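You operate a simulated robot arm through the tools that you are given. There is no shell and no other tool.

Carry out the task below with a simulated robot arm. There is one attempt and no reset: what you move stays moved.

TASK
Put the water cup with less oxygen on the LOW AIR pad.
Fine: meter knob to OXYGEN and left there; measure the blue and the yellow cup with the probe; rinse it after each and park it in its STORE well; the other cup stays.

Only the result counts: the job must be done as asked and must still hold three seconds after the hand-in. Knocking over, shifting, dropping, spilling or breaking anything else fails it.

THE ROBOT
A 6-joint arm with a two-finger gripper, fixed in place. Base frame: the origin is at the foot of the arm, x ahead of it, y to its left, z up; the work surface is at about z = 800. Units: mm, degrees, N and s.
Its first joint turns from -166.0 to 166.0 degrees. Payload 2.45 kg.
Tool frame: the origin (TCP) lies between the finger pads and is the grasp point; the fingertips stand 20 mm ahead of it; z points along the fingers, y is the line along which they close. The gripper opens to 140 mm. The gripper's body begins 168 mm behind the TCP.
Orientation is that of the tool frame in the base frame, as a unit quaternion [x, y, z, w]. With the fingers straight down and closing along the base's y, the tool's x points along the base's -x, its y along +y and its z along -z.

THE INTERFACE
- The arm moves only by the tool arm_command. Its argument "deltas" is a list of rows, each a list of 7 numbers: the shift along the tool's x, y, z in mm, then the turn, a rotation vector about the tool's x, y, z in degrees, then the gripper command, from -1 (shut) to 1 (fully open), values between in proportion. In form: [[tx, ty, tz, rx, ry, rz, gripper], ...]. A call has 1 to 20 rows; each row shifts and turns the commanded pose from where the row before left it, along the tool's axes as they then stand. Each row takes 0.2 s and may step no farther than 50 mm and 8.6 degrees from the row before; otherwise, or with a gripper value out of range, the whole call is refused. A pose out of reach is approached as far as the arm can. The call stops where the force on the tool passes 60 N (or 10 N more than at its start, if that is more) or the arm is blocked; 0.2 s more then pass. The fingers move at their own pace (about 45 mm/s each) and stop on an object; they squeeze with about 21 N. The grip force told is the motor's: it shows also when the fingers shut on nothing. Time passes only in rows, and 0.2 s behind the last, so rows that do not move let the fingers close. The reply holds the time, the measured pose of the TCP, the force on the tool along the base axes, the opening and the grip force, in the units named above and with some noise, with the torque about the TCP (base axes, N m) and any sound that the robot's microphone picked up.
- Cameras (640 x 400 px; columns grow to the right, rows downward): "scene" is fixed at [399.7, 502.2, 1585]; the picture's right is [-0.85, -0.53, 0.00], its down [-0.33, 0.52, -0.78] and it looks along [0.42, -0.66, -0.62] (base axes); focal length 338 px, centre (320, 200). "wrist" rides on the gripper at [78, 11, -209] in the tool frame; the picture's right is [-0.14, 0.99, 0.00], its down [-0.92, -0.13, -0.37] and it looks along [-0.37, -0.05, 0.93] (tool axes); focal length 280 px, centre (320, 200). There is no depth. A picture from a camera that has moved, and an enlarged one, comes with that camera's place and axes in the base frame and with its lens.
- capture(camera): a new picture of that camera. It takes no simulated time.
- zoom(camera, box): a new picture of the part [left, top, right, bottom] of that camera's present view, enlarged. It takes no simulated time.
- hand_in(): hands the job in; it is judged then, once.

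Nothing tells you positions but the pictures and the camera data. Unless the task says otherwise, let go and move clear before handing in.

The tools are called after "Emit:" as name(argument=value, ...) on one line, values as JSON. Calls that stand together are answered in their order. arm_command: Moves the arm, as the interface text tells. Its arguments: {"type":"object","properties":{"deltas":{"type":"array","items":{"type":"array","items":{"type":"number"}}}},"required":["deltas"]} The other tools are called the same way: capture (camera) takes a picture; zoom (camera, box) takes an enlarged picture of a part of a camera's view; hand_in () hands the job in.

At the start:

```text
time_s: 0.0
tcp_pos: [645.6, -166.3, 1183.6]
tcp_rot: [0.0, 1.0, 0.0, -0.001]
force: [0.1, -0.1, -0.2]
torque: [0.0, 0.0, 0.0]
width: 139.8
finger_force: 0.1
```

scene: 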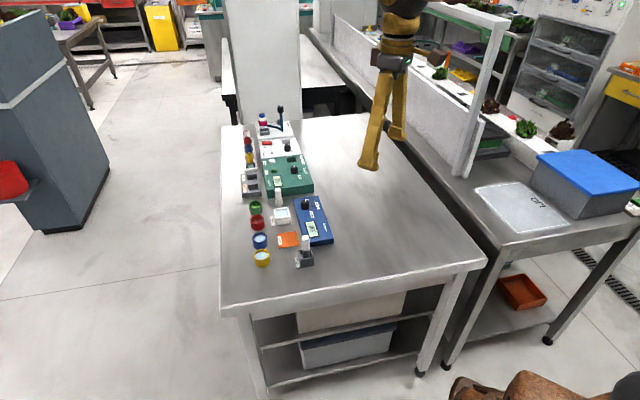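
wrist: 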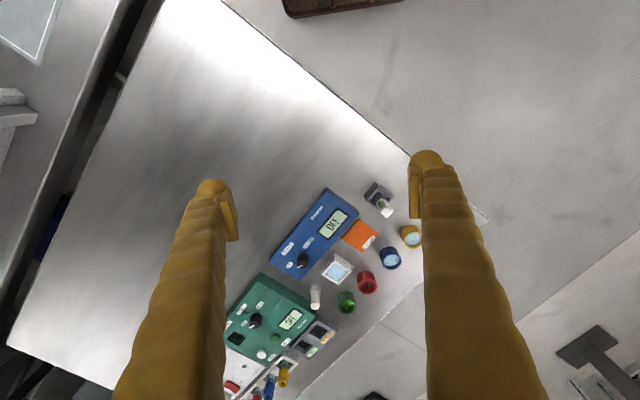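

I see a bench with several meters, coloured cups and probes. I'll zoom in on the work area from both cameras before moving anything.

Emit:
zoom(camera="scene", box=[230, 180, 350, 280])

Emit:
zoom(camera="scene", box=[230, 95, 350, 200])

Emit:
zoom(camera="wrist", box=[260, 170, 430, 290])

Emit:
zoom(camera="wrist", box=[210, 260, 380, 400])

```text
4.00 times, centred on (290, 230) of scene
camera zoom: at [399.7, 502.2, 1585.0], right [-0.85, -0.53, 0.0], down [-0.33, 0.52, -0.78], along [0.42, -0.66, -0.62], focal length 1354 px, centre (440, 80)
```

zoom: 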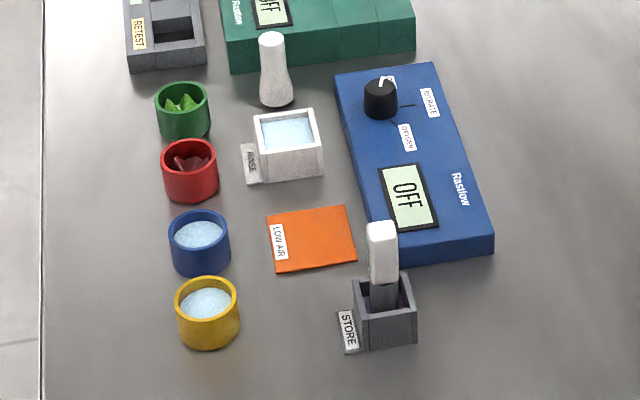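

```text
3.81 times, centred on (290, 148) of scene
camera zoom: at [399.7, 502.2, 1585.0], right [-0.85, -0.53, 0.0], down [-0.33, 0.52, -0.78], along [0.42, -0.66, -0.62], focal length 1290 px, centre (434, 400)
```

zoom: 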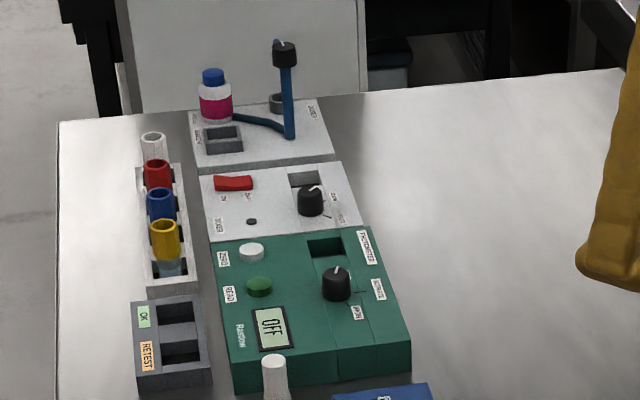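

```text
3.33 times, centred on (345, 230) of wrist
camera zoom: at [568.1, -156.0, 1393.5], right [0.14, 0.99, 0.0], down [0.92, -0.13, 0.37], along [0.37, -0.05, -0.93], focal length 935 px, centre (237, 100)
```

zoom: 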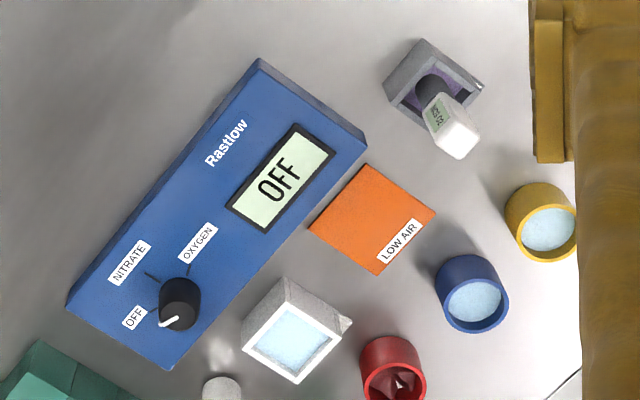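

```text
2.86 times, centred on (295, 330) of wrist
camera zoom: at [568.1, -156.0, 1393.5], right [0.14, 0.99, 0.0], down [0.92, -0.13, 0.37], along [0.37, -0.05, -0.93], focal length 801 px, centre (391, -171)
```

zoom: 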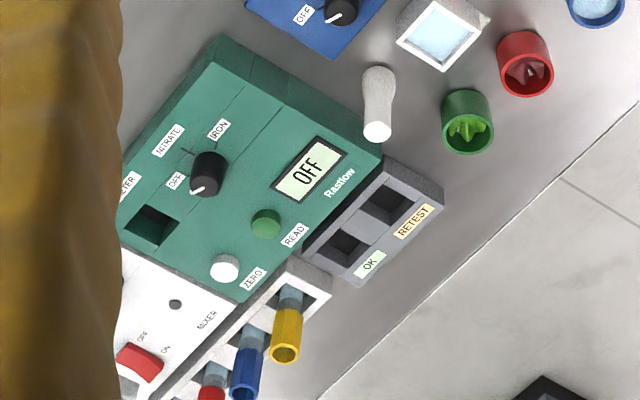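

The blue meter (knob at OFF), RINSE tank, LOW AIR pad, blue and yellow cups and STORE with its probe sit around x 800–980, y -250–10. I'll move the wrist camera above them for a better measurement.

Emit:
arm_command(deltas=[[-23, 15, 6, 0, 0, 0, 1], [-23, 15, 6, 0, 0, 0, 1], [-23, 15, 6, 0, 0, 0, 1], [-23, 15, 6, 0, 0, 0, 1], [-23, 15, 6, 0, 0, 0, 1], [0, 0, 0, 0, 0, 0, 1]])

Emit:
capture(camera="wrist")

Emit:
capture(camera="scene")

```text
time_s: 1.4
tcp_pos: [763.7, -95.1, 1155.6]
tcp_rot: [0.0, 1.0, 0.0, -0.001]
force: [0.0, 0.2, 0.2]
torque: [-0.01, -0.01, 0.0]
width: 139.9
finger_force: 0.0
```

```text
taken
camera wrist: at [685.0, -82.5, 1364.4], right [0.14, 0.99, 0.0], down [0.92, -0.13, 0.37], along [0.37, -0.05, -0.93], focal length 280 px, centre (320, 200)
```

wrist: 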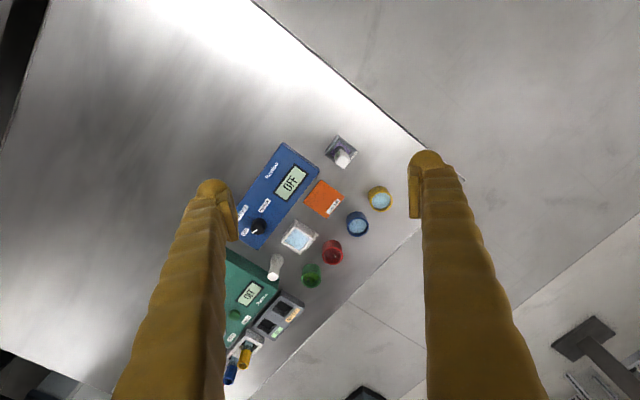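

```text
taken
```

scene: 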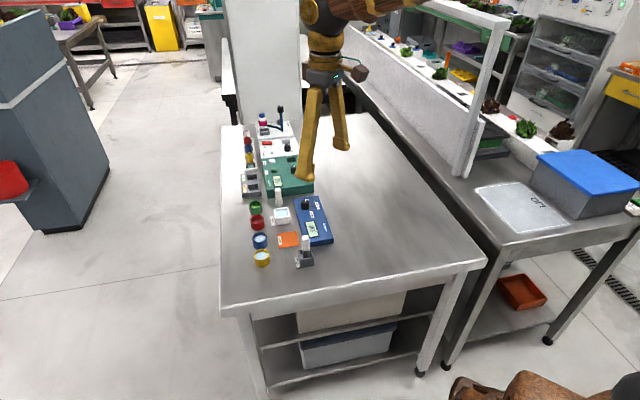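

The workspace is in the middle of the wrist view. I'll zoom in for accurate pixel positions.

Emit:
zoom(camera="wrist", box=[230, 120, 410, 265])

Emit:
zoom(camera="wrist", box=[310, 120, 400, 180])

Emit:
zoom(camera="wrist", box=[235, 180, 325, 260])

Emit:
zoom(camera="scene", box=[280, 190, 340, 275])

Emit:
zoom(camera="scene", box=[240, 190, 310, 275])

```text
2.76 times, centred on (320, 192) of wrist
camera zoom: at [685.0, -82.5, 1364.4], right [0.14, 0.99, 0.0], down [0.92, -0.13, 0.37], along [0.37, -0.05, -0.93], focal length 774 px, centre (320, 221)
```

zoom: 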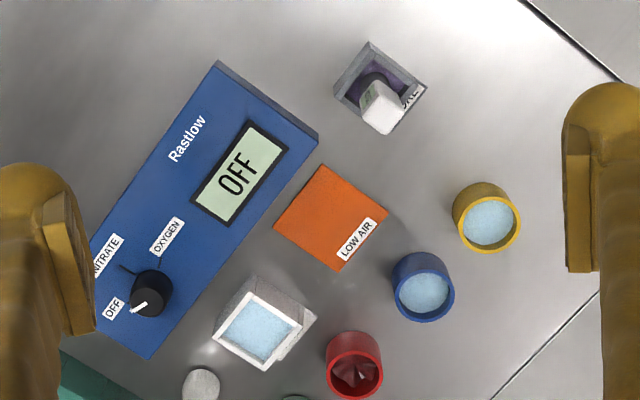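

```text
6.67 times, centred on (355, 150) of wrist
camera zoom: at [685.0, -82.5, 1364.4], right [0.14, 0.99, 0.0], down [0.92, -0.13, 0.37], along [0.37, -0.05, -0.93], focal length 1869 px, centre (87, 533)
```

zoom: 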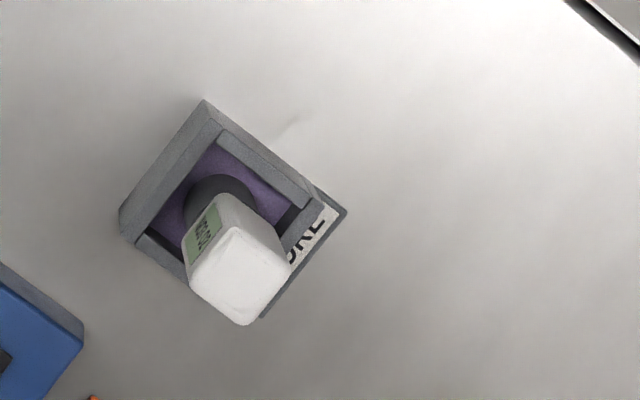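

```text
5.00 times, centred on (280, 220) of wrist
camera zoom: at [685.0, -82.5, 1364.4], right [0.14, 0.99, 0.0], down [0.92, -0.13, 0.37], along [0.37, -0.05, -0.93], focal length 1402 px, centre (520, 100)
```

zoom: 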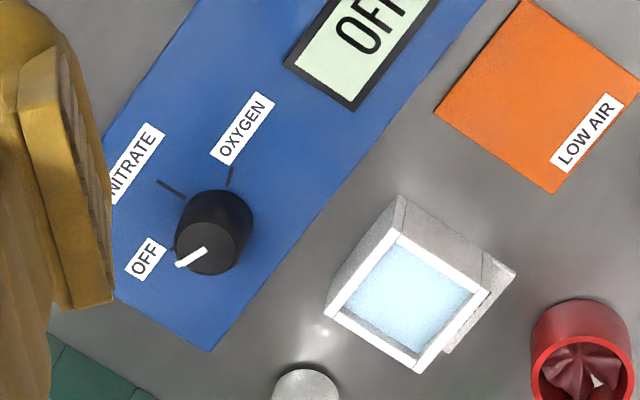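

```text
4.71 times, centred on (310, 232) of scene
camera zoom: at [399.7, 502.2, 1585.0], right [-0.85, -0.53, 0.0], down [-0.33, 0.52, -0.78], along [0.42, -0.66, -0.62], focal length 1593 px, centre (367, 47)
```

zoom: 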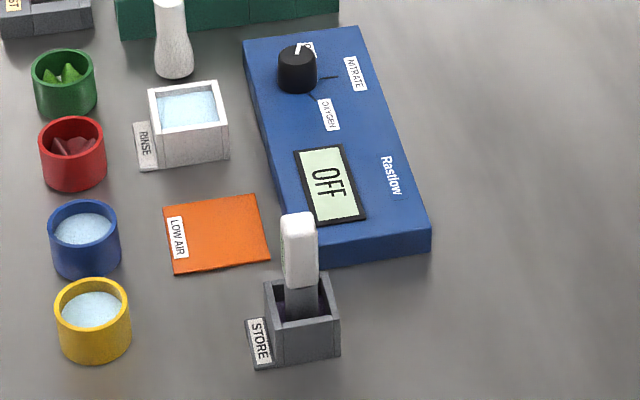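

```text
4.71 times, centred on (275, 232) of scene
camera zoom: at [399.7, 502.2, 1585.0], right [-0.85, -0.53, 0.0], down [-0.33, 0.52, -0.78], along [0.42, -0.66, -0.62], focal length 1593 px, centre (532, 47)
```

zoom: 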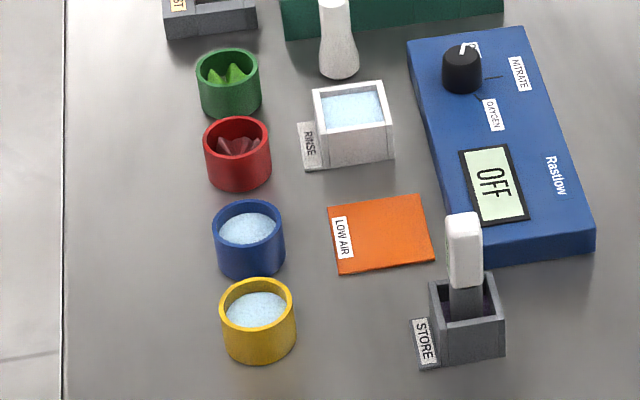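

The layout is on a 45° grid. Approximate positions:

| Item | x | y | z |
|---|---|---|---|
| Knob | 934 | -249 | 850 (top) |
| Pad | 907 | -104 | – |
| Blue cup | 964 | -40 | – |
| Yellow cup | 913 | 11 | – |
| RINSE | 975 | -169 | – |
| STORE/probe | 801 | -58 | 910 (top) |

Next I'll go above the knob.

Emit:
arm_command(deltas=[[-17.1, -15.4, 20, 0, 0, 0, 1], [-17.1, -15.4, 20, 0, 0, 0, 1], [-17.1, -15.4, 20, 0, 0, 0, 1], [-17.1, -15.4, 20, 0, 0, 0, 1], [-17.1, -15.4, 20, 0, 0, 0, 1], [-17.1, -15.4, 20, 0, 0, 0, 1], [-17.1, -15.4, 20, 0, 0, 0, 1], [-17.1, -15.4, 20, 0, 0, 0, 1], [-17.1, -15.4, 20, 0, 0, 0, 1], [-17.1, -15.4, 20, 0, 0, 0, 1], [0, 0, 0, 0, 0, 0, 1]])

Emit:
capture(camera="wrist")

```text
time_s: 3.8
tcp_pos: [933.5, -251.0, 952.7]
tcp_rot: [0.0, 1.0, 0.0, 0.0]
force: [0.0, -0.3, -0.1]
torque: [0.01, -0.01, -0.01]
width: 139.7
finger_force: 0.2
```

```text
taken
camera wrist: at [855.3, -239.9, 1162.2], right [0.14, 0.99, 0.0], down [0.92, -0.13, 0.37], along [0.37, -0.05, -0.93], focal length 280 px, centre (320, 200)
```

wrist: 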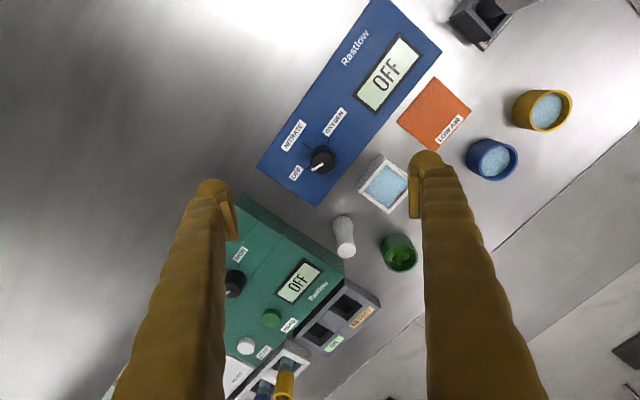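

The knob is ahead of the tool; I'll zoom to refine its centre and the label angles.

Emit:
zoom(camera="wrist", box=[270, 100, 370, 200])

Emit:
zoom(camera="wrist", box=[320, 140, 420, 265])

```text
4.00 times, centred on (320, 150) of wrist
camera zoom: at [855.3, -239.9, 1162.2], right [0.14, 0.99, 0.0], down [0.92, -0.13, 0.37], along [0.37, -0.05, -0.93], focal length 1122 px, centre (320, 400)
```

zoom: 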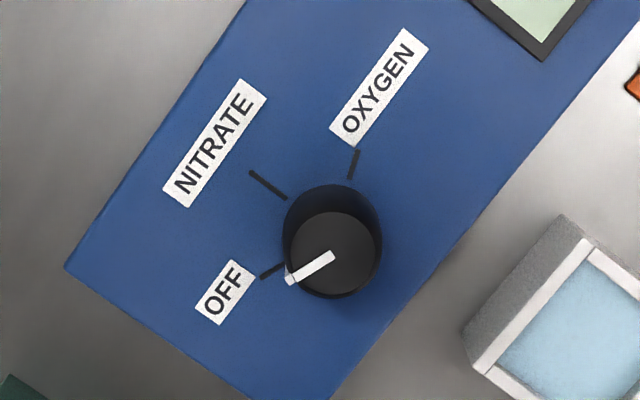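

```text
3.20 times, centred on (370, 202) of wrist
camera zoom: at [855.3, -239.9, 1162.2], right [0.14, 0.99, 0.0], down [0.92, -0.13, 0.37], along [0.37, -0.05, -0.93], focal length 897 px, centre (160, 192)
```

zoom: 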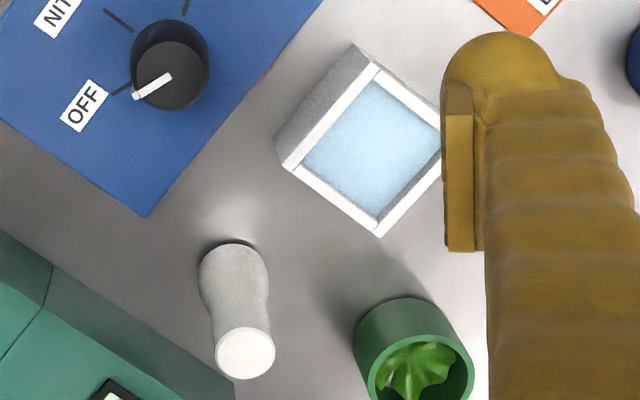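

The knob is at about (934.6, -248), with its pointer at 294°, OFF at 295°, NITRATE at 224° and OXYGEN at about 154°. It needs roughly 140° of clockwise turn, so I'll pre-rotate the gripper by -70° and narrow it.

Emit:
arm_command(deltas=[[-1.1, 3, 0, 0, 0, 0, 0.2], [0, 0, 0, 0, 0, -7.78, -0.25], [0, 0, 0, 0, 0, -7.78, -0.25], [0, 0, 0, 0, 0, -7.78, -0.25], [0, 0, 0, 0, 0, -7.78, -0.25], [0, 0, 0, 0, 0, -7.78, -0.25], [0, 0, 0, 0, 0, -7.78, -0.25], [0, 0, 0, 0, 0, -7.78, -0.25], [0, 0, 0, 0, 0, -7.78, -0.25], [0, 0, 0, 0, 0, -7.78, -0.25], [0, 0, 0, 0, 0, 0, -0.25], [0, 0, 0, 0, 0, 0, -0.25]])

Emit:
capture(camera="wrist")

```text
time_s: 6.4
tcp_pos: [933.8, -241.6, 953.3]
tcp_rot: [-0.574, 0.819, 0.0, 0.0]
force: [0.4, 0.0, -0.1]
torque: [0.0, -0.02, -0.03]
width: 52.4
finger_force: 0.1
```

```text
taken
camera wrist: at [896.6, -312.5, 1163.0], right [-0.88, 0.47, 0.0], down [0.43, 0.82, 0.37], along [0.17, 0.33, -0.93], focal length 280 px, centre (320, 200)
```

wrist: 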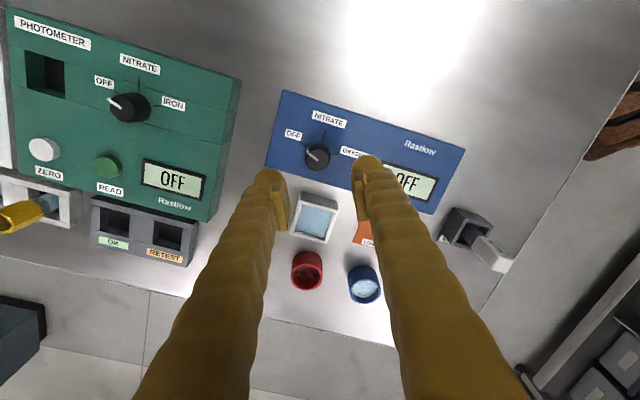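

The measured pose lags the command by a few mm, so I'll let it settle and read it again.

Emit:
arm_command(deltas=[[0, 0, 0, 0, 0, 0, -0.25], [0, 0, 0, 0, 0, 0, -0.25]])

Emit:
zoom(camera="wrist", box=[270, 100, 370, 200])

```text
time_s: 7.0
tcp_pos: [932.3, -243.8, 952.0]
tcp_rot: [-0.574, 0.819, -0.001, 0.0]
force: [-0.5, -0.3, 0.3]
torque: [-0.02, -0.03, 0.02]
width: 52.5
finger_force: 0.1
```

```text
4.00 times, centred on (320, 150) of wrist
camera zoom: at [896.6, -312.5, 1162.9], right [-0.88, 0.47, 0.0], down [0.43, 0.82, 0.37], along [0.17, 0.33, -0.93], focal length 1122 px, centre (320, 400)
```

zoom: 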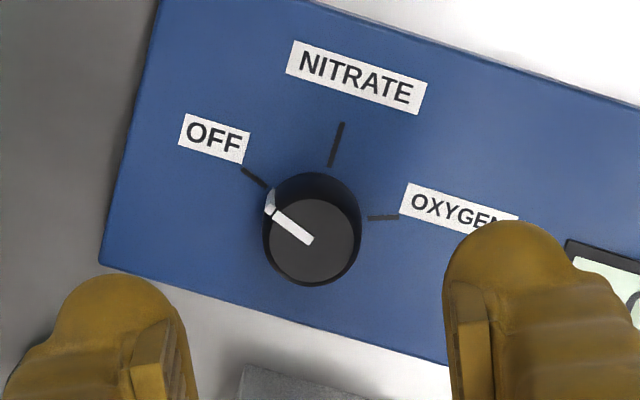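

The knob centre is now about (934, -246.5). I'll correct laterally and descend around it.

Emit:
arm_command(deltas=[[3.4, -2.9, 15, 0, 0, 0, -0.25], [0, 0, 20, 0, 0, 0, -0.25], [0, 0, 20, 0, 0, 0, -0.25], [0, 0, 15, 0, 0, 0, -0.25], [0, 0, 0, 0, 0, 0, -0.25], [0, 0, 0, 0, 0, 0, -0.25]])

Emit:
zoom(camera="wrist", box=[260, 130, 400, 230])

Emit:
zoom(camera="scene", box=[260, 160, 360, 240])

```text
time_s: 8.4
tcp_pos: [936.0, -245.2, 883.2]
tcp_rot: [-0.574, 0.819, -0.001, 0.0]
force: [0.1, 0.3, 0.0]
torque: [0.0, -0.05, -0.04]
width: 52.4
finger_force: 0.0
```

```text
4.00 times, centred on (330, 180) of wrist
camera zoom: at [899.8, -315.1, 1092.6], right [-0.88, 0.47, 0.0], down [0.43, 0.82, 0.37], along [0.17, 0.33, -0.93], focal length 1122 px, centre (280, 280)
```

zoom: 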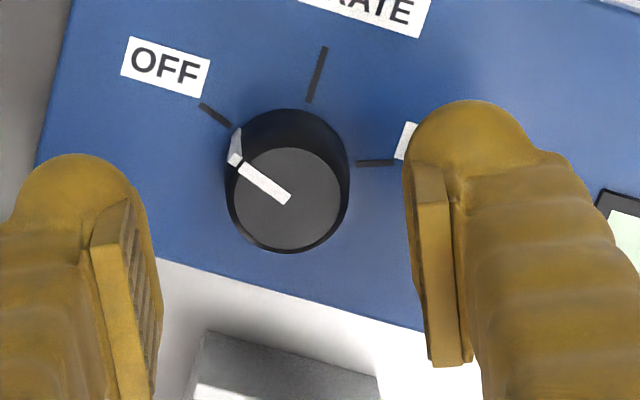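

```text
5.00 times, centred on (310, 200) of scene
camera zoom: at [399.7, 502.2, 1585.0], right [-0.85, -0.53, 0.0], down [-0.33, 0.52, -0.78], along [0.42, -0.66, -0.62], focal length 1692 px, centre (370, 200)
```

zoom: 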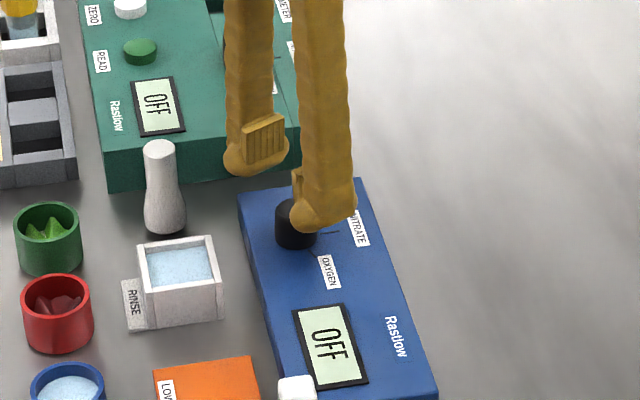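

The fingers straddle the knob well. I'll lower to grip height.

Emit:
arm_command(deltas=[[0, 0.8, 12, 0, 0, 0, -0.25], [0, 0, 12, 0, 0, 0, -0.25], [0, 0, 9, 0, 0, 0, -0.25], [0, 0, 0, 0, 0, 0, -0.25], [0, 0, 0, 0, 0, 0, -0.25]])

Emit:
zoom(camera="wrist", box=[260, 140, 400, 240])

Emit:
zoom(camera="scene", box=[270, 170, 350, 230])

```text
time_s: 9.6
tcp_pos: [935.4, -246.5, 851.7]
tcp_rot: [-0.575, 0.818, 0.0, -0.001]
force: [0.3, 0.4, -0.4]
torque: [-0.03, 0.01, 0.01]
width: 52.5
finger_force: 0.1
```

```text
4.00 times, centred on (330, 190) of wrist
camera zoom: at [897.8, -316.7, 1060.5], right [-0.88, 0.47, 0.0], down [0.43, 0.82, 0.37], along [0.17, 0.33, -0.93], focal length 1122 px, centre (280, 240)
```

zoom: 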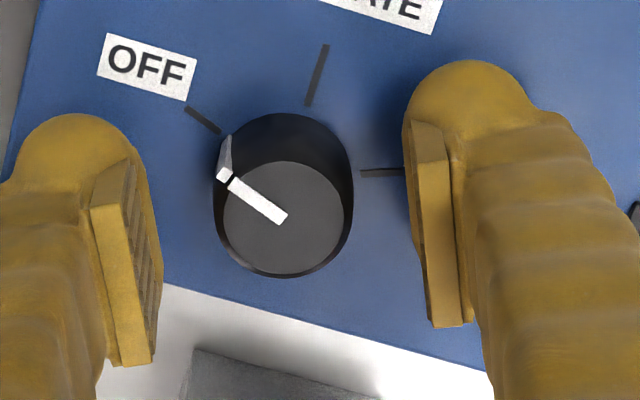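

```text
6.67 times, centred on (310, 200) of scene
camera zoom: at [399.7, 502.2, 1585.0], right [-0.85, -0.53, 0.0], down [-0.33, 0.52, -0.78], along [0.42, -0.66, -0.62], focal length 2257 px, centre (387, 200)
```

zoom: 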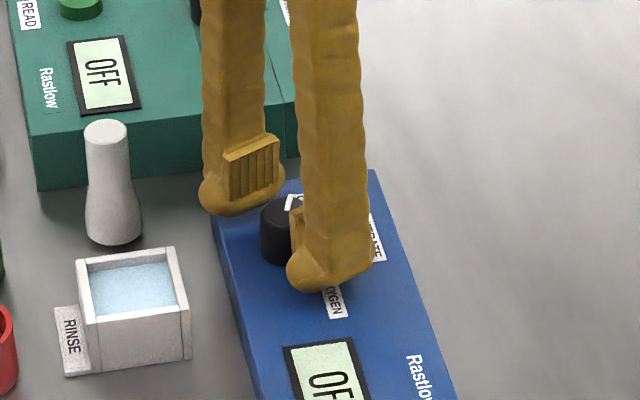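

Centred on the knob; I'll close the grip.

Emit:
arm_command(deltas=[[0, 0, 0, 0, 0, 0, -1], [0, 0, 0, 0, 0, 0, -1], [0, 0, 0, 0, 0, 0, -1], [0, 0, 0, 0, 0, 0, -1]])

Emit:
zoom(camera="wrist", box=[260, 140, 400, 240])

```text
time_s: 10.6
tcp_pos: [933.8, -246.1, 851.8]
tcp_rot: [-0.574, 0.819, 0.0, -0.001]
force: [-17.4, 5.8, 3.6]
torque: [0.1, 0.21, -0.02]
width: 27.4
finger_force: 45.4
```

```text
4.00 times, centred on (330, 190) of wrist
camera zoom: at [897.5, -316.5, 1060.4], right [-0.88, 0.47, 0.0], down [0.43, 0.82, 0.37], along [0.17, 0.33, -0.93], focal length 1122 px, centre (280, 240)
```

zoom: 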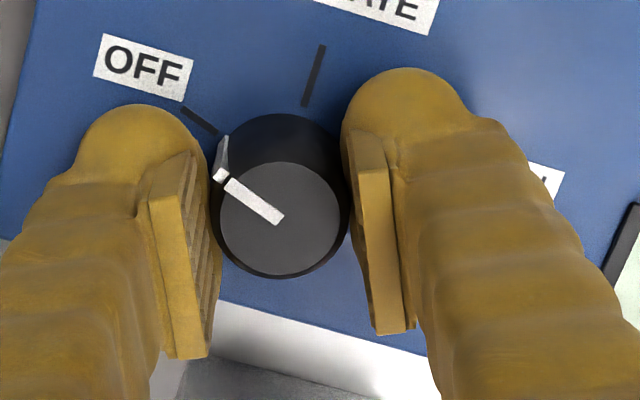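

A sideways load of about 18 N shows I'm slightly off-centre along the closing line. I'll shift 1 mm to relieve it before turning.

Emit:
arm_command(deltas=[[0, 0.7, 0, 0, 0, 0, -1], [0, 0.3, 0, 0, 0, 0, -1]])

```text
time_s: 11.2
tcp_pos: [932.8, -247.4, 850.8]
tcp_rot: [-0.574, 0.819, -0.001, 0.0]
force: [7.6, -7.4, -12.6]
torque: [0.02, -0.06, 0.01]
width: 27.0
finger_force: 45.0
```

The load is small now. I'll turn 35° clockwise and check that the knob follows.

Emit:
arm_command(deltas=[[0, -0.3, 0, 0, 0, 7, -1], [0, 0, 0, 0, 0, 7, -1], [0, 0, 0, 0, 0, 7, -1], [0, 0, 0, 0, 0, 7, -1], [0, 0, 0, 0, 0, 7, -1], [0, 0, 0, 0, 0, 0, -1]])

Emit:
zoom(camera="wrist", box=[260, 140, 400, 240])

Emit:
zoom(camera="scene", box=[270, 180, 350, 240])

```text
time_s: 12.6
tcp_pos: [934.2, -246.7, 851.8]
tcp_rot: [-0.301, 0.954, 0.0, 0.0]
force: [1.0, -11.5, -0.6]
torque: [-0.15, 0.02, 0.01]
width: 27.2
finger_force: 45.2
```

```text
4.00 times, centred on (330, 190) of wrist
camera zoom: at [863.9, -282.6, 1060.5], right [-0.46, 0.89, 0.0], down [0.83, 0.42, 0.37], along [0.33, 0.17, -0.93], focal length 1122 px, centre (280, 240)
```

zoom: 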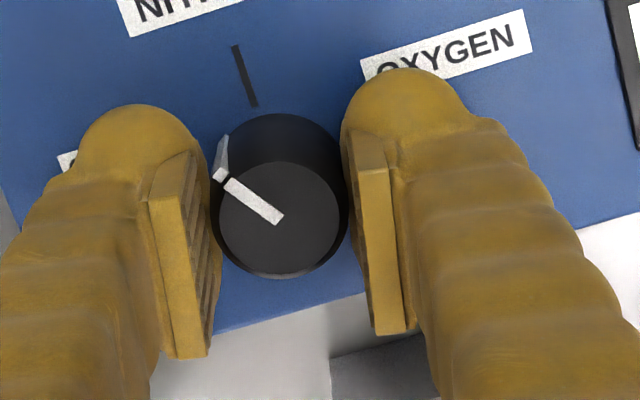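

```text
6.67 times, centred on (310, 210) of scene
camera zoom: at [399.7, 502.2, 1585.0], right [-0.85, -0.53, 0.0], down [-0.33, 0.52, -0.78], along [0.42, -0.66, -0.62], focal length 2257 px, centre (387, 133)
```

zoom: 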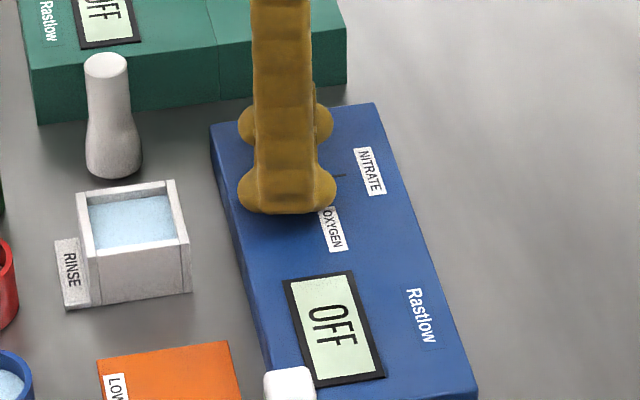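

The knob turns with the gripper. I'll continue to the full 140°.

Emit:
arm_command(deltas=[[0, -0.3, 0, 0, 0, 7, -1], [0, 0, 0, 0, 0, 7, -1], [0, 0, 0, 0, 0, 7, -1], [0, 0, 0, 0, 0, 7, -1], [0, 0, 0, 0, 0, 7, -1], [0, 0, 0, 0, 0, 7, -1], [0, 0, 0, 0, 0, 7, -1], [0, 0, 0, 0, 0, 7, -1], [0, 0, 0, 0, 0, 7, -1], [0, 0, 0, 0, 0, 7, -1], [0, 0, 0, 0, 0, 7, -1], [0, 0, 0, 0, 0, 7, -1], [0, 0, 0, 0, 0, 7, -1], [0, 0, 0, 0, 0, 7, -1], [0, 0, 0, 0, 0, 7, -1], [0, 0, 0, 0, 0, 0, -1]])

Emit:
zoom(camera="wrist", box=[260, 140, 400, 240])

Emit:
zoom(camera="scene", box=[270, 180, 350, 240])

```text
time_s: 16.0
tcp_pos: [933.4, -245.7, 850.8]
tcp_rot: [0.574, 0.819, 0.0, -0.001]
force: [-2.1, -4.0, 15.6]
torque: [-0.11, 0.05, 0.44]
width: 27.1
finger_force: 44.6
```

```text
4.00 times, centred on (330, 190) of wrist
camera zoom: at [916.8, -168.9, 1060.4], right [0.98, 0.21, 0.0], down [0.19, -0.91, 0.37], along [0.08, -0.36, -0.93], focal length 1122 px, centre (280, 240)
```

zoom: 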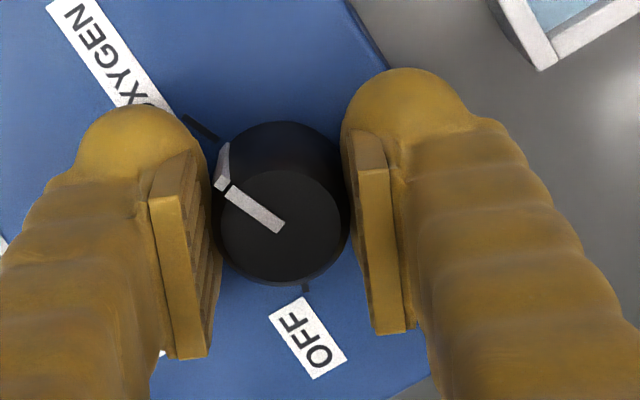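

```text
6.67 times, centred on (310, 210) of scene
camera zoom: at [399.7, 502.2, 1585.0], right [-0.85, -0.53, 0.0], down [-0.33, 0.52, -0.78], along [0.42, -0.66, -0.62], focal length 2257 px, centre (387, 133)
```

zoom: 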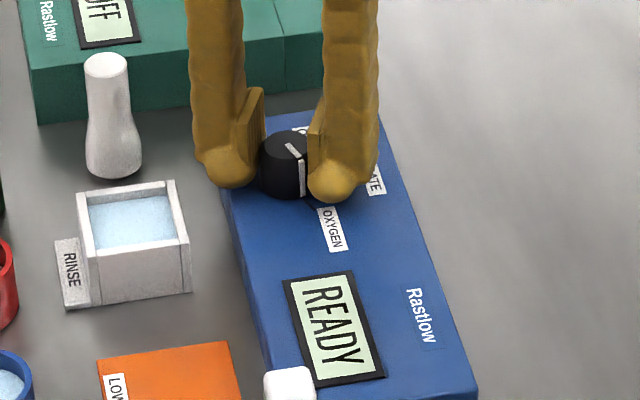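

The display reads READY. I'll release the knob, lift straight up and check the pointer.

Emit:
arm_command(deltas=[[0, 0, 0, 0, 0, 0, -0.25], [0, 0, 0, 0, 0, 0, -0.25], [0, 0, 0, 0, 0, 0, -0.25], [0, 0, -20, 0, 0, 0, -0.25], [0, 0, -30, 0, 0, 0, -0.25], [0, 0, -40, 0, 0, 0, -0.25], [0, 0, -40, 0, 0, 0, -0.25], [0, 0, 0, 0, 0, 0, -0.25], [0, 0, 0, 0, 0, 0, -0.25]])

Emit:
capture(camera="wrist")

Emit:
zoom(camera="wrist", box=[250, 100, 390, 200])

Emit:
zoom(camera="scene", box=[270, 180, 350, 240])

```text
time_s: 18.0
tcp_pos: [933.0, -245.4, 981.4]
tcp_rot: [0.573, 0.82, 0.0, 0.0]
force: [0.0, -0.4, -0.4]
torque: [-0.01, 0.0, 0.0]
width: 52.5
finger_force: 0.0
```

```text
taken
camera wrist: at [916.8, -169.0, 1190.2], right [0.98, 0.21, 0.0], down [0.2, -0.91, 0.37], along [0.08, -0.36, -0.93], focal length 280 px, centre (320, 200)
```

wrist: 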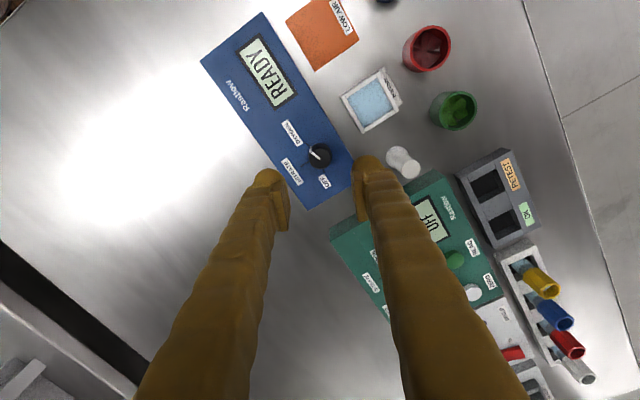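

```text
4.00 times, centred on (320, 150) of wrist
camera zoom: at [916.8, -169.0, 1190.2], right [0.98, 0.21, 0.0], down [0.2, -0.91, 0.37], along [0.08, -0.36, -0.93], focal length 1122 px, centre (320, 400)
```

zoom: 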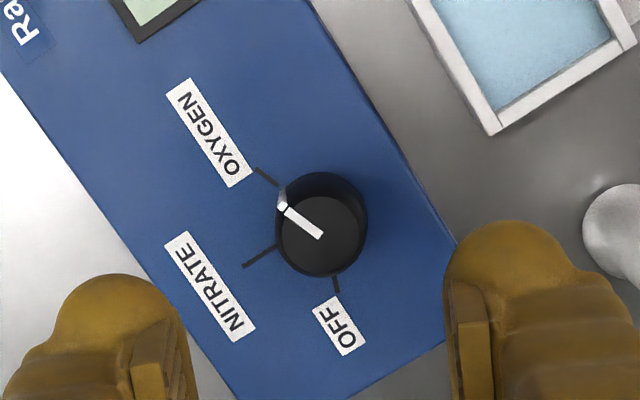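

```text
6.67 times, centred on (310, 210) of scene
camera zoom: at [399.7, 502.2, 1585.0], right [-0.85, -0.53, 0.0], down [-0.33, 0.52, -0.78], along [0.42, -0.66, -0.62], focal length 2257 px, centre (387, 133)
```

zoom: 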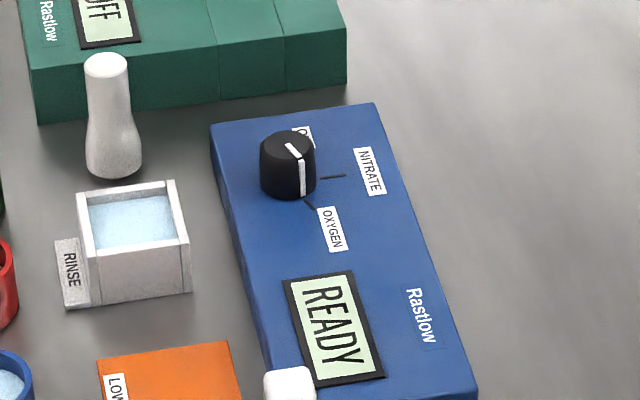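

The knob is set to OXYGEN. Next I'll rotate to 45° yaw and go above the probe in STORE.

Emit:
arm_command(deltas=[[0, 0, -5, 0, 0, -8.33, 0], [0, 0, -5, 0, 0, -8.33, 0], [0, 0, -5, 0, 0, -8.34, 0], [28.3, 4.95, -2, 0, 0, 0, 0], [28.3, 4.95, -2, 0, 0, 0, 0], [28.3, 4.95, -2, 0, 0, 0, 0], [28.3, 4.95, -2, 0, 0, 0, 0], [28.3, 4.95, -2, 0, 0, 0, 0], [28.3, 4.95, -2, 0, 0, 0, 0], [28.3, 4.95, -2, 0, 0, 0, 0], [28.3, 4.95, -2, 0, 0, 0, 0], [0, 0, 0, 0, 0, 0, 0], [0, 0, 0, 0, 0, 0, 0], [0, 0, 0, 0, 0, 0, 0]])

Emit:
capture(camera="wrist")

Emit:
zoom(camera="wrist", box=[250, 130, 390, 230])

```text
time_s: 21.0
tcp_pos: [800.4, -58.5, 1012.0]
tcp_rot: [0.381, 0.924, 0.0, 0.0]
force: [0.5, 0.2, 0.0]
torque: [-0.01, 0.03, 0.0]
width: 70.1
finger_force: 0.0
```

```text
taken
camera wrist: at [753.6, 4.6, 1222.7], right [0.8, 0.6, 0.0], down [0.56, -0.74, 0.37], along [0.22, -0.29, -0.93], focal length 280 px, centre (320, 200)
```

wrist: 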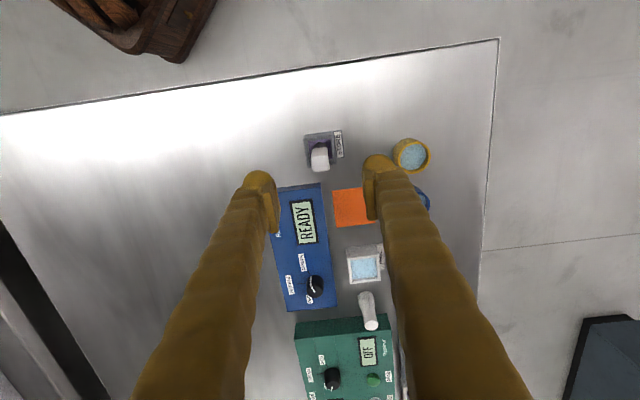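

```text
4.00 times, centred on (320, 180) of wrist
camera zoom: at [753.6, 4.6, 1222.7], right [0.8, 0.6, 0.0], down [0.56, -0.74, 0.37], along [0.22, -0.29, -0.93], focal length 1122 px, centre (320, 280)
```

zoom: 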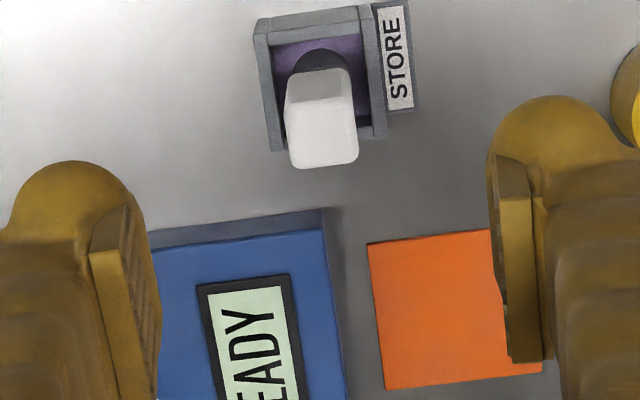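

The probe handle is directly under the tool, at about (802, -58.4) with its top near 910. I'll descend around it and close gently.

Emit:
arm_command(deltas=[[-0.8, 0.7, 20, 0, 0, 0, 0], [0, 0, 20, 0, 0, 0, 0], [0, 0, 20, 0, 0, 0, 0], [0, 0, 20, 0, 0, 0, 0], [0, 0, 20, 0, 0, 0, 0], [0, 0, 20, 0, 0, 0, 0], [0, 0, 2, 0, 0, 0, 0], [0, 0, 0, 0, 0, 0, 0], [0, 0, 0, 0, 0, 0, 0]])

Emit:
zoom(camera="wrist", box=[250, 130, 390, 230])

Emit:
zoom(camera="scene", box=[260, 210, 360, 280])

```text
time_s: 23.0
tcp_pos: [803.4, -58.1, 890.5]
tcp_rot: [0.382, 0.924, 0.0, 0.0]
force: [-1.5, 0.0, 0.0]
torque: [0.0, -0.01, 0.01]
width: 69.9
finger_force: 0.0
```

```text
4.00 times, centred on (320, 180) of wrist
camera zoom: at [755.0, 4.3, 1099.8], right [0.8, 0.6, 0.0], down [0.56, -0.74, 0.37], along [0.22, -0.29, -0.93], focal length 1122 px, centre (320, 280)
```

zoom: 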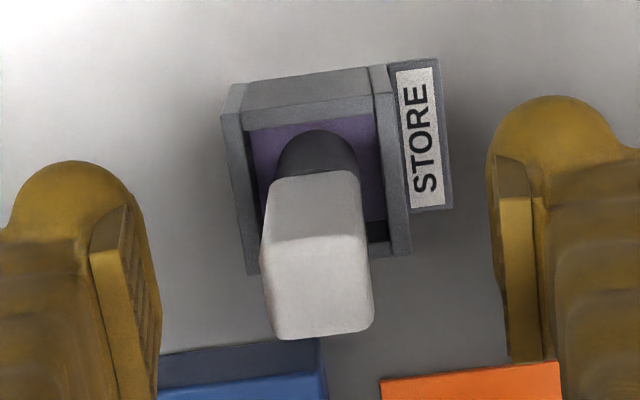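

```text
5.71 times, centred on (310, 245) of scene
camera zoom: at [399.7, 502.2, 1585.0], right [-0.85, -0.53, 0.0], down [-0.33, 0.52, -0.78], along [0.42, -0.66, -0.62], focal length 1934 px, centre (377, -57)
```

zoom: 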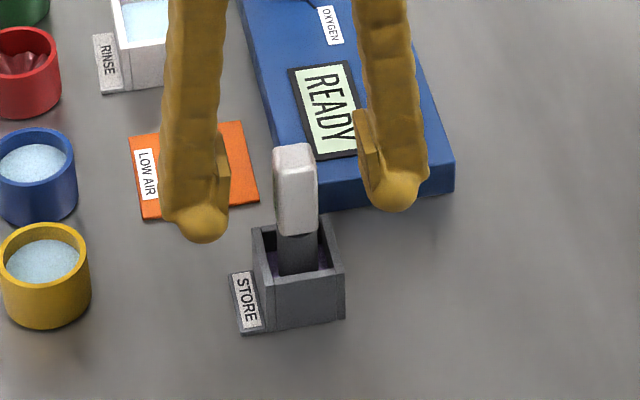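

Well aligned. Closing on the handle.

Emit:
arm_command(deltas=[[0, 0, 0, 0, 0, 0, -1], [0, 0, 0, 0, 0, 0, -1], [0, 0, 0, 0, 0, 0, -1], [0, 0, 0, 0, 0, 0, -1], [0, 0, 0, 0, 0, 0, -1]])

Emit:
zoom(camera="wrist", box=[250, 130, 390, 230])

Emit:
zoom(camera="scene", box=[260, 210, 360, 280])

```text
time_s: 24.2
tcp_pos: [801.9, -59.1, 890.4]
tcp_rot: [0.381, 0.924, -0.001, 0.0]
force: [0.2, -0.5, 0.1]
torque: [-0.01, 0.0, 0.0]
width: 20.6
finger_force: 20.9
```

```text
4.00 times, centred on (320, 180) of wrist
camera zoom: at [755.0, 4.3, 1099.8], right [0.8, 0.6, 0.0], down [0.56, -0.74, 0.37], along [0.22, -0.29, -0.93], focal length 1122 px, centre (320, 280)
```

zoom: 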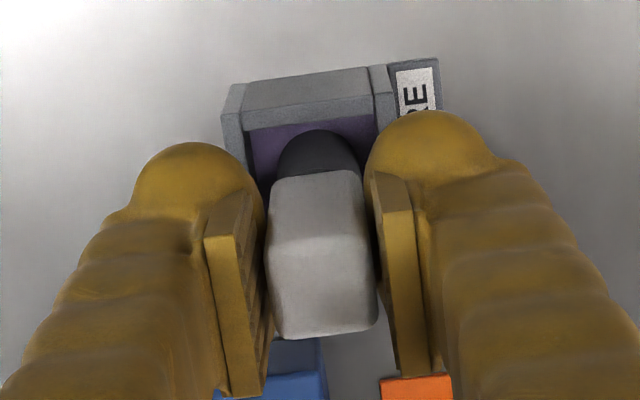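

```text
5.71 times, centred on (310, 245) of scene
camera zoom: at [399.7, 502.2, 1585.0], right [-0.85, -0.53, 0.0], down [-0.33, 0.52, -0.78], along [0.42, -0.66, -0.62], focal length 1934 px, centre (377, -57)
```

zoom: 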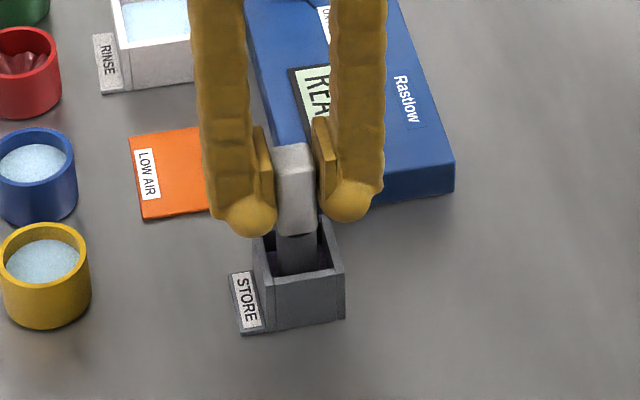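

The probe is gripped (width 20.6). I'll lift straight up 90 mm and inspect its tip.

Emit:
arm_command(deltas=[[0, 0, -10, 0, 0, 0, -1], [0, 0, -16, 0, 0, 0, -1], [0, 0, -16, 0, 0, 0, -1], [0, 0, -16, 0, 0, 0, -1], [0, 0, -16, 0, 0, 0, -1], [0, 0, -16, 0, 0, 0, -1], [0, 0, 0, 0, 0, 0, -1], [0, 0, 0, 0, 0, 0, -1]])

Emit:
zoom(camera="scene", box=[250, 190, 350, 270])

Emit:
capture(camera="wrist")

```text
time_s: 26.0
tcp_pos: [801.8, -60.0, 979.8]
tcp_rot: [0.382, 0.924, 0.0, 0.001]
force: [-0.6, 0.3, 0.0]
torque: [-0.01, 0.02, -0.03]
width: 20.8
finger_force: 20.4
```

```text
5.00 times, centred on (300, 230) of scene
camera zoom: at [399.7, 502.2, 1585.0], right [-0.85, -0.53, 0.0], down [-0.33, 0.52, -0.78], along [0.42, -0.66, -0.62], focal length 1692 px, centre (420, 50)
```

zoom: 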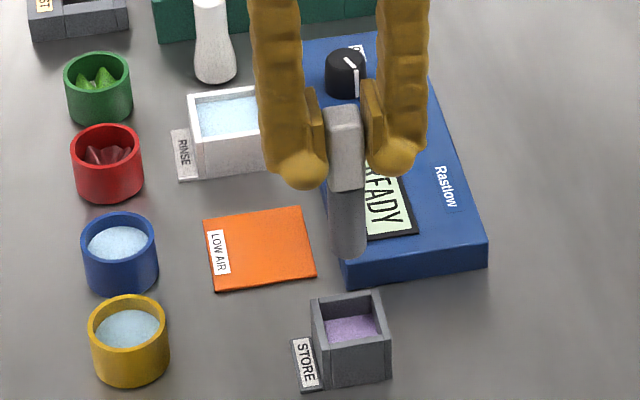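

```text
taken
camera wrist: at [754.5, 4.1, 1190.7], right [0.8, 0.6, 0.0], down [0.56, -0.74, 0.37], along [0.22, -0.29, -0.93], focal length 280 px, centre (320, 200)
```

wrist: 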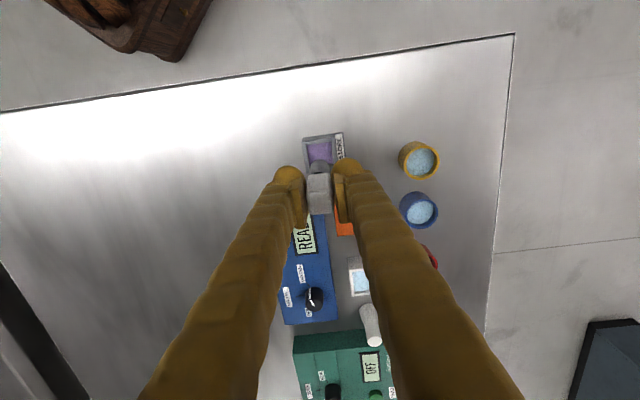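

The probe is out; its tip is about 88 mm below the TCP. I'll carry it at height to above the blue cup.

Emit:
arm_command(deltas=[[-12.7, 15.95, 0, 0, 0, 0, -1], [-12.7, 15.95, 0, 0, 0, 0, -1], [-12.7, 15.95, 0, 0, 0, 0, -1], [-12.7, 15.95, 0, 0, 0, 0, -1], [-12.7, 15.95, 0, 0, 0, 0, -1], [-12.7, 15.95, 0, 0, 0, 0, -1], [-12.7, 15.95, 0, 0, 0, 0, -1], [-12.7, 15.95, 0, 0, 0, 0, -1], [0, 0, 0, 0, 0, 0, -1], [0, 0, 0, 0, 0, 0, -1], [0, 0, 0, 0, 0, 0, -1]])

Emit:
zoom(camera="scene", box=[220, 180, 340, 280])

Emit:
capture(camera="wrist")

Emit:
zoom(camera="wrist", box=[260, 110, 400, 210])

```text
time_s: 28.4
tcp_pos: [964.4, -39.4, 979.0]
tcp_rot: [0.381, 0.924, 0.0, -0.001]
force: [-0.5, -0.1, 0.0]
torque: [0.02, 0.01, 0.0]
width: 20.3
finger_force: 21.4
```

```text
4.00 times, centred on (280, 230) of scene
camera zoom: at [399.7, 502.2, 1585.0], right [-0.85, -0.53, 0.0], down [-0.33, 0.52, -0.78], along [0.42, -0.66, -0.62], focal length 1354 px, centre (480, 80)
```

zoom: 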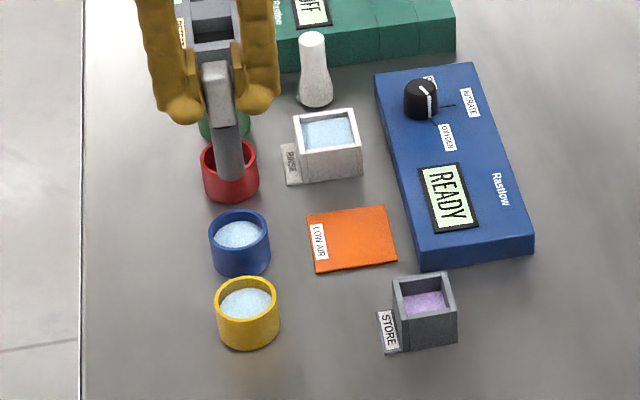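

```text
taken
camera wrist: at [916.1, 22.6, 1189.4], right [0.8, 0.6, 0.0], down [0.56, -0.74, 0.37], along [0.22, -0.29, -0.93], focal length 280 px, centre (320, 200)
```

wrist: 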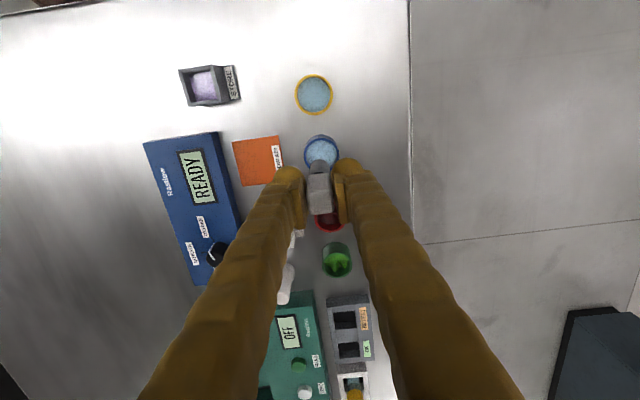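

```text
4.00 times, centred on (330, 160) of wrist
camera zoom: at [916.1, 22.6, 1189.4], right [0.8, 0.6, 0.0], down [0.56, -0.74, 0.37], along [0.22, -0.29, -0.93], focal length 1122 px, centre (280, 360)
```

zoom: 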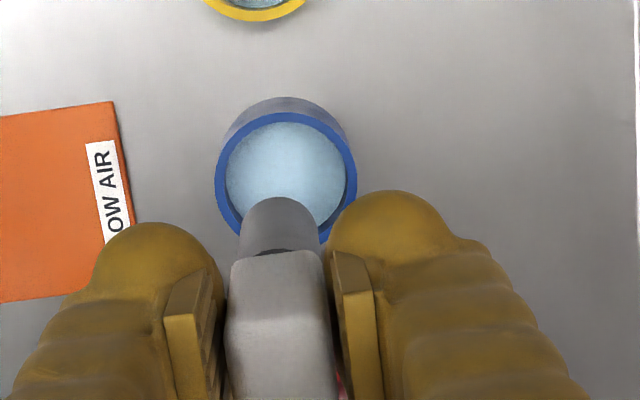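

The blue cup centre is at about (966, -41), 2–3 mm off the TCP. I'll correct and lower the probe toward the water.

Emit:
arm_command(deltas=[[-2.2, 0.8, 10, 0, 0, 0, -1], [0, 0, 15, 0, 0, 0, -1], [0, 0, 15, 0, 0, 0, -1], [0, 0, 15, 0, 0, 0, -1], [0, 0, 12, 0, 0, 0, -1], [0, 0, 7, 0, 0, 0, -1], [0, 0, 0, 0, 0, 0, -1], [0, 0, 0, 0, 0, 0, -1], [0, 0, 0, 0, 0, 0, -1]])

Emit:
zoom(camera="scene", box=[220, 180, 340, 280])

Emit:
zoom(camera="scene", box=[240, 210, 290, 255])

```text
time_s: 30.4
tcp_pos: [966.4, -41.7, 905.4]
tcp_rot: [0.382, 0.924, 0.0, -0.001]
force: [0.2, 0.6, -0.8]
torque: [0.0, 0.01, -0.03]
width: 20.8
finger_force: 21.1
```

```text
4.00 times, centred on (280, 230) of scene
camera zoom: at [399.7, 502.2, 1585.0], right [-0.85, -0.53, 0.0], down [-0.33, 0.52, -0.78], along [0.42, -0.66, -0.62], focal length 1354 px, centre (480, 80)
```

zoom: 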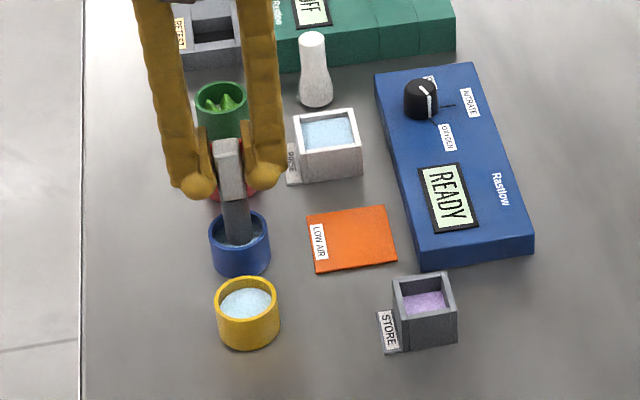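

```text
8.89 times, centred on (265, 232) of scene
camera zoom: at [399.7, 502.2, 1585.0], right [-0.85, -0.53, 0.0], down [-0.33, 0.52, -0.78], along [0.42, -0.66, -0.62], focal length 3009 px, centre (809, -89)
```

zoom: 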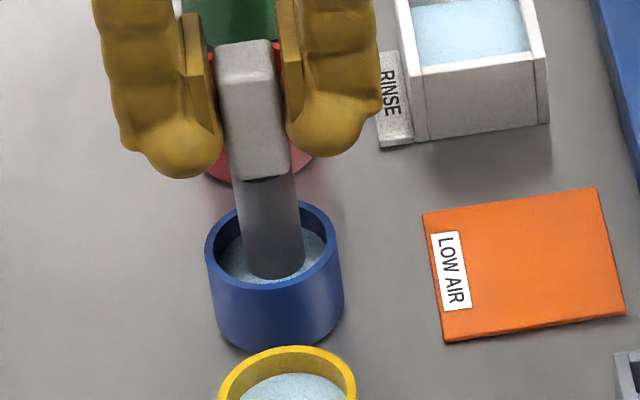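

The tip is in the cup, near the water surface, and the display still reads READY. I'll lower a few mm more and wait.

Emit:
arm_command(deltas=[[0, 0, 3, 0, 0, 0, -1], [0, 0, 3, 0, 0, 0, -1], [0, 0, 0, 0, 0, 0, -1], [0, 0, 0, 0, 0, 0, -1], [0, 0, 0, 0, 0, 0, -1]])

Emit:
zoom(camera="scene", box=[220, 180, 340, 280])

Emit:
zoom(camera="scene", box=[240, 210, 290, 255])

```text
time_s: 31.6
tcp_pos: [965.6, -41.9, 900.9]
tcp_rot: [0.382, 0.924, -0.001, 0.0]
force: [-0.1, 0.3, -1.0]
torque: [0.01, 0.01, 0.0]
width: 20.4
finger_force: 20.7
```

```text
4.00 times, centred on (280, 230) of scene
camera zoom: at [399.7, 502.2, 1585.0], right [-0.85, -0.53, 0.0], down [-0.33, 0.52, -0.78], along [0.42, -0.66, -0.62], focal length 1354 px, centre (480, 80)
```

zoom: 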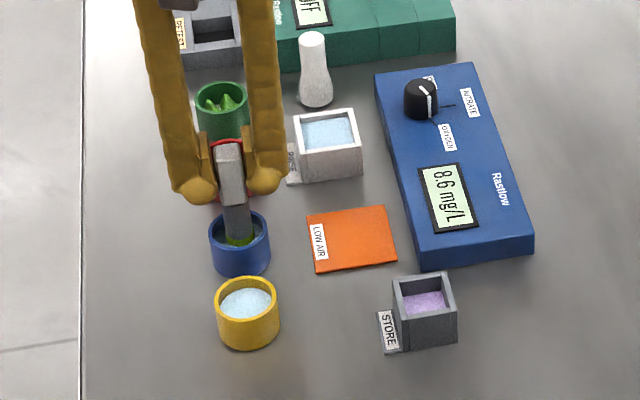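

```text
8.89 times, centred on (265, 232) of scene
camera zoom: at [399.7, 502.2, 1585.0], right [-0.85, -0.53, 0.0], down [-0.33, 0.52, -0.78], along [0.42, -0.66, -0.62], focal length 3009 px, centre (809, -89)
```

zoom: 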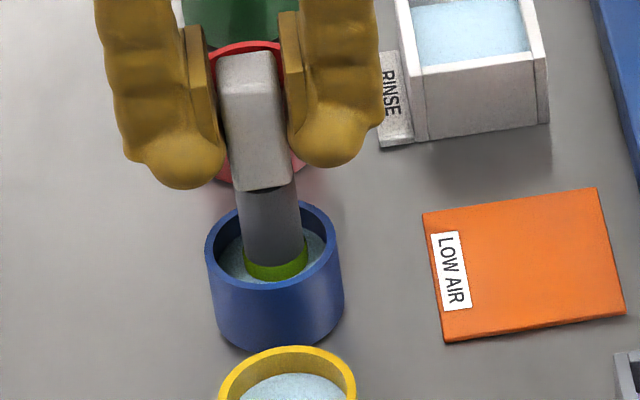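

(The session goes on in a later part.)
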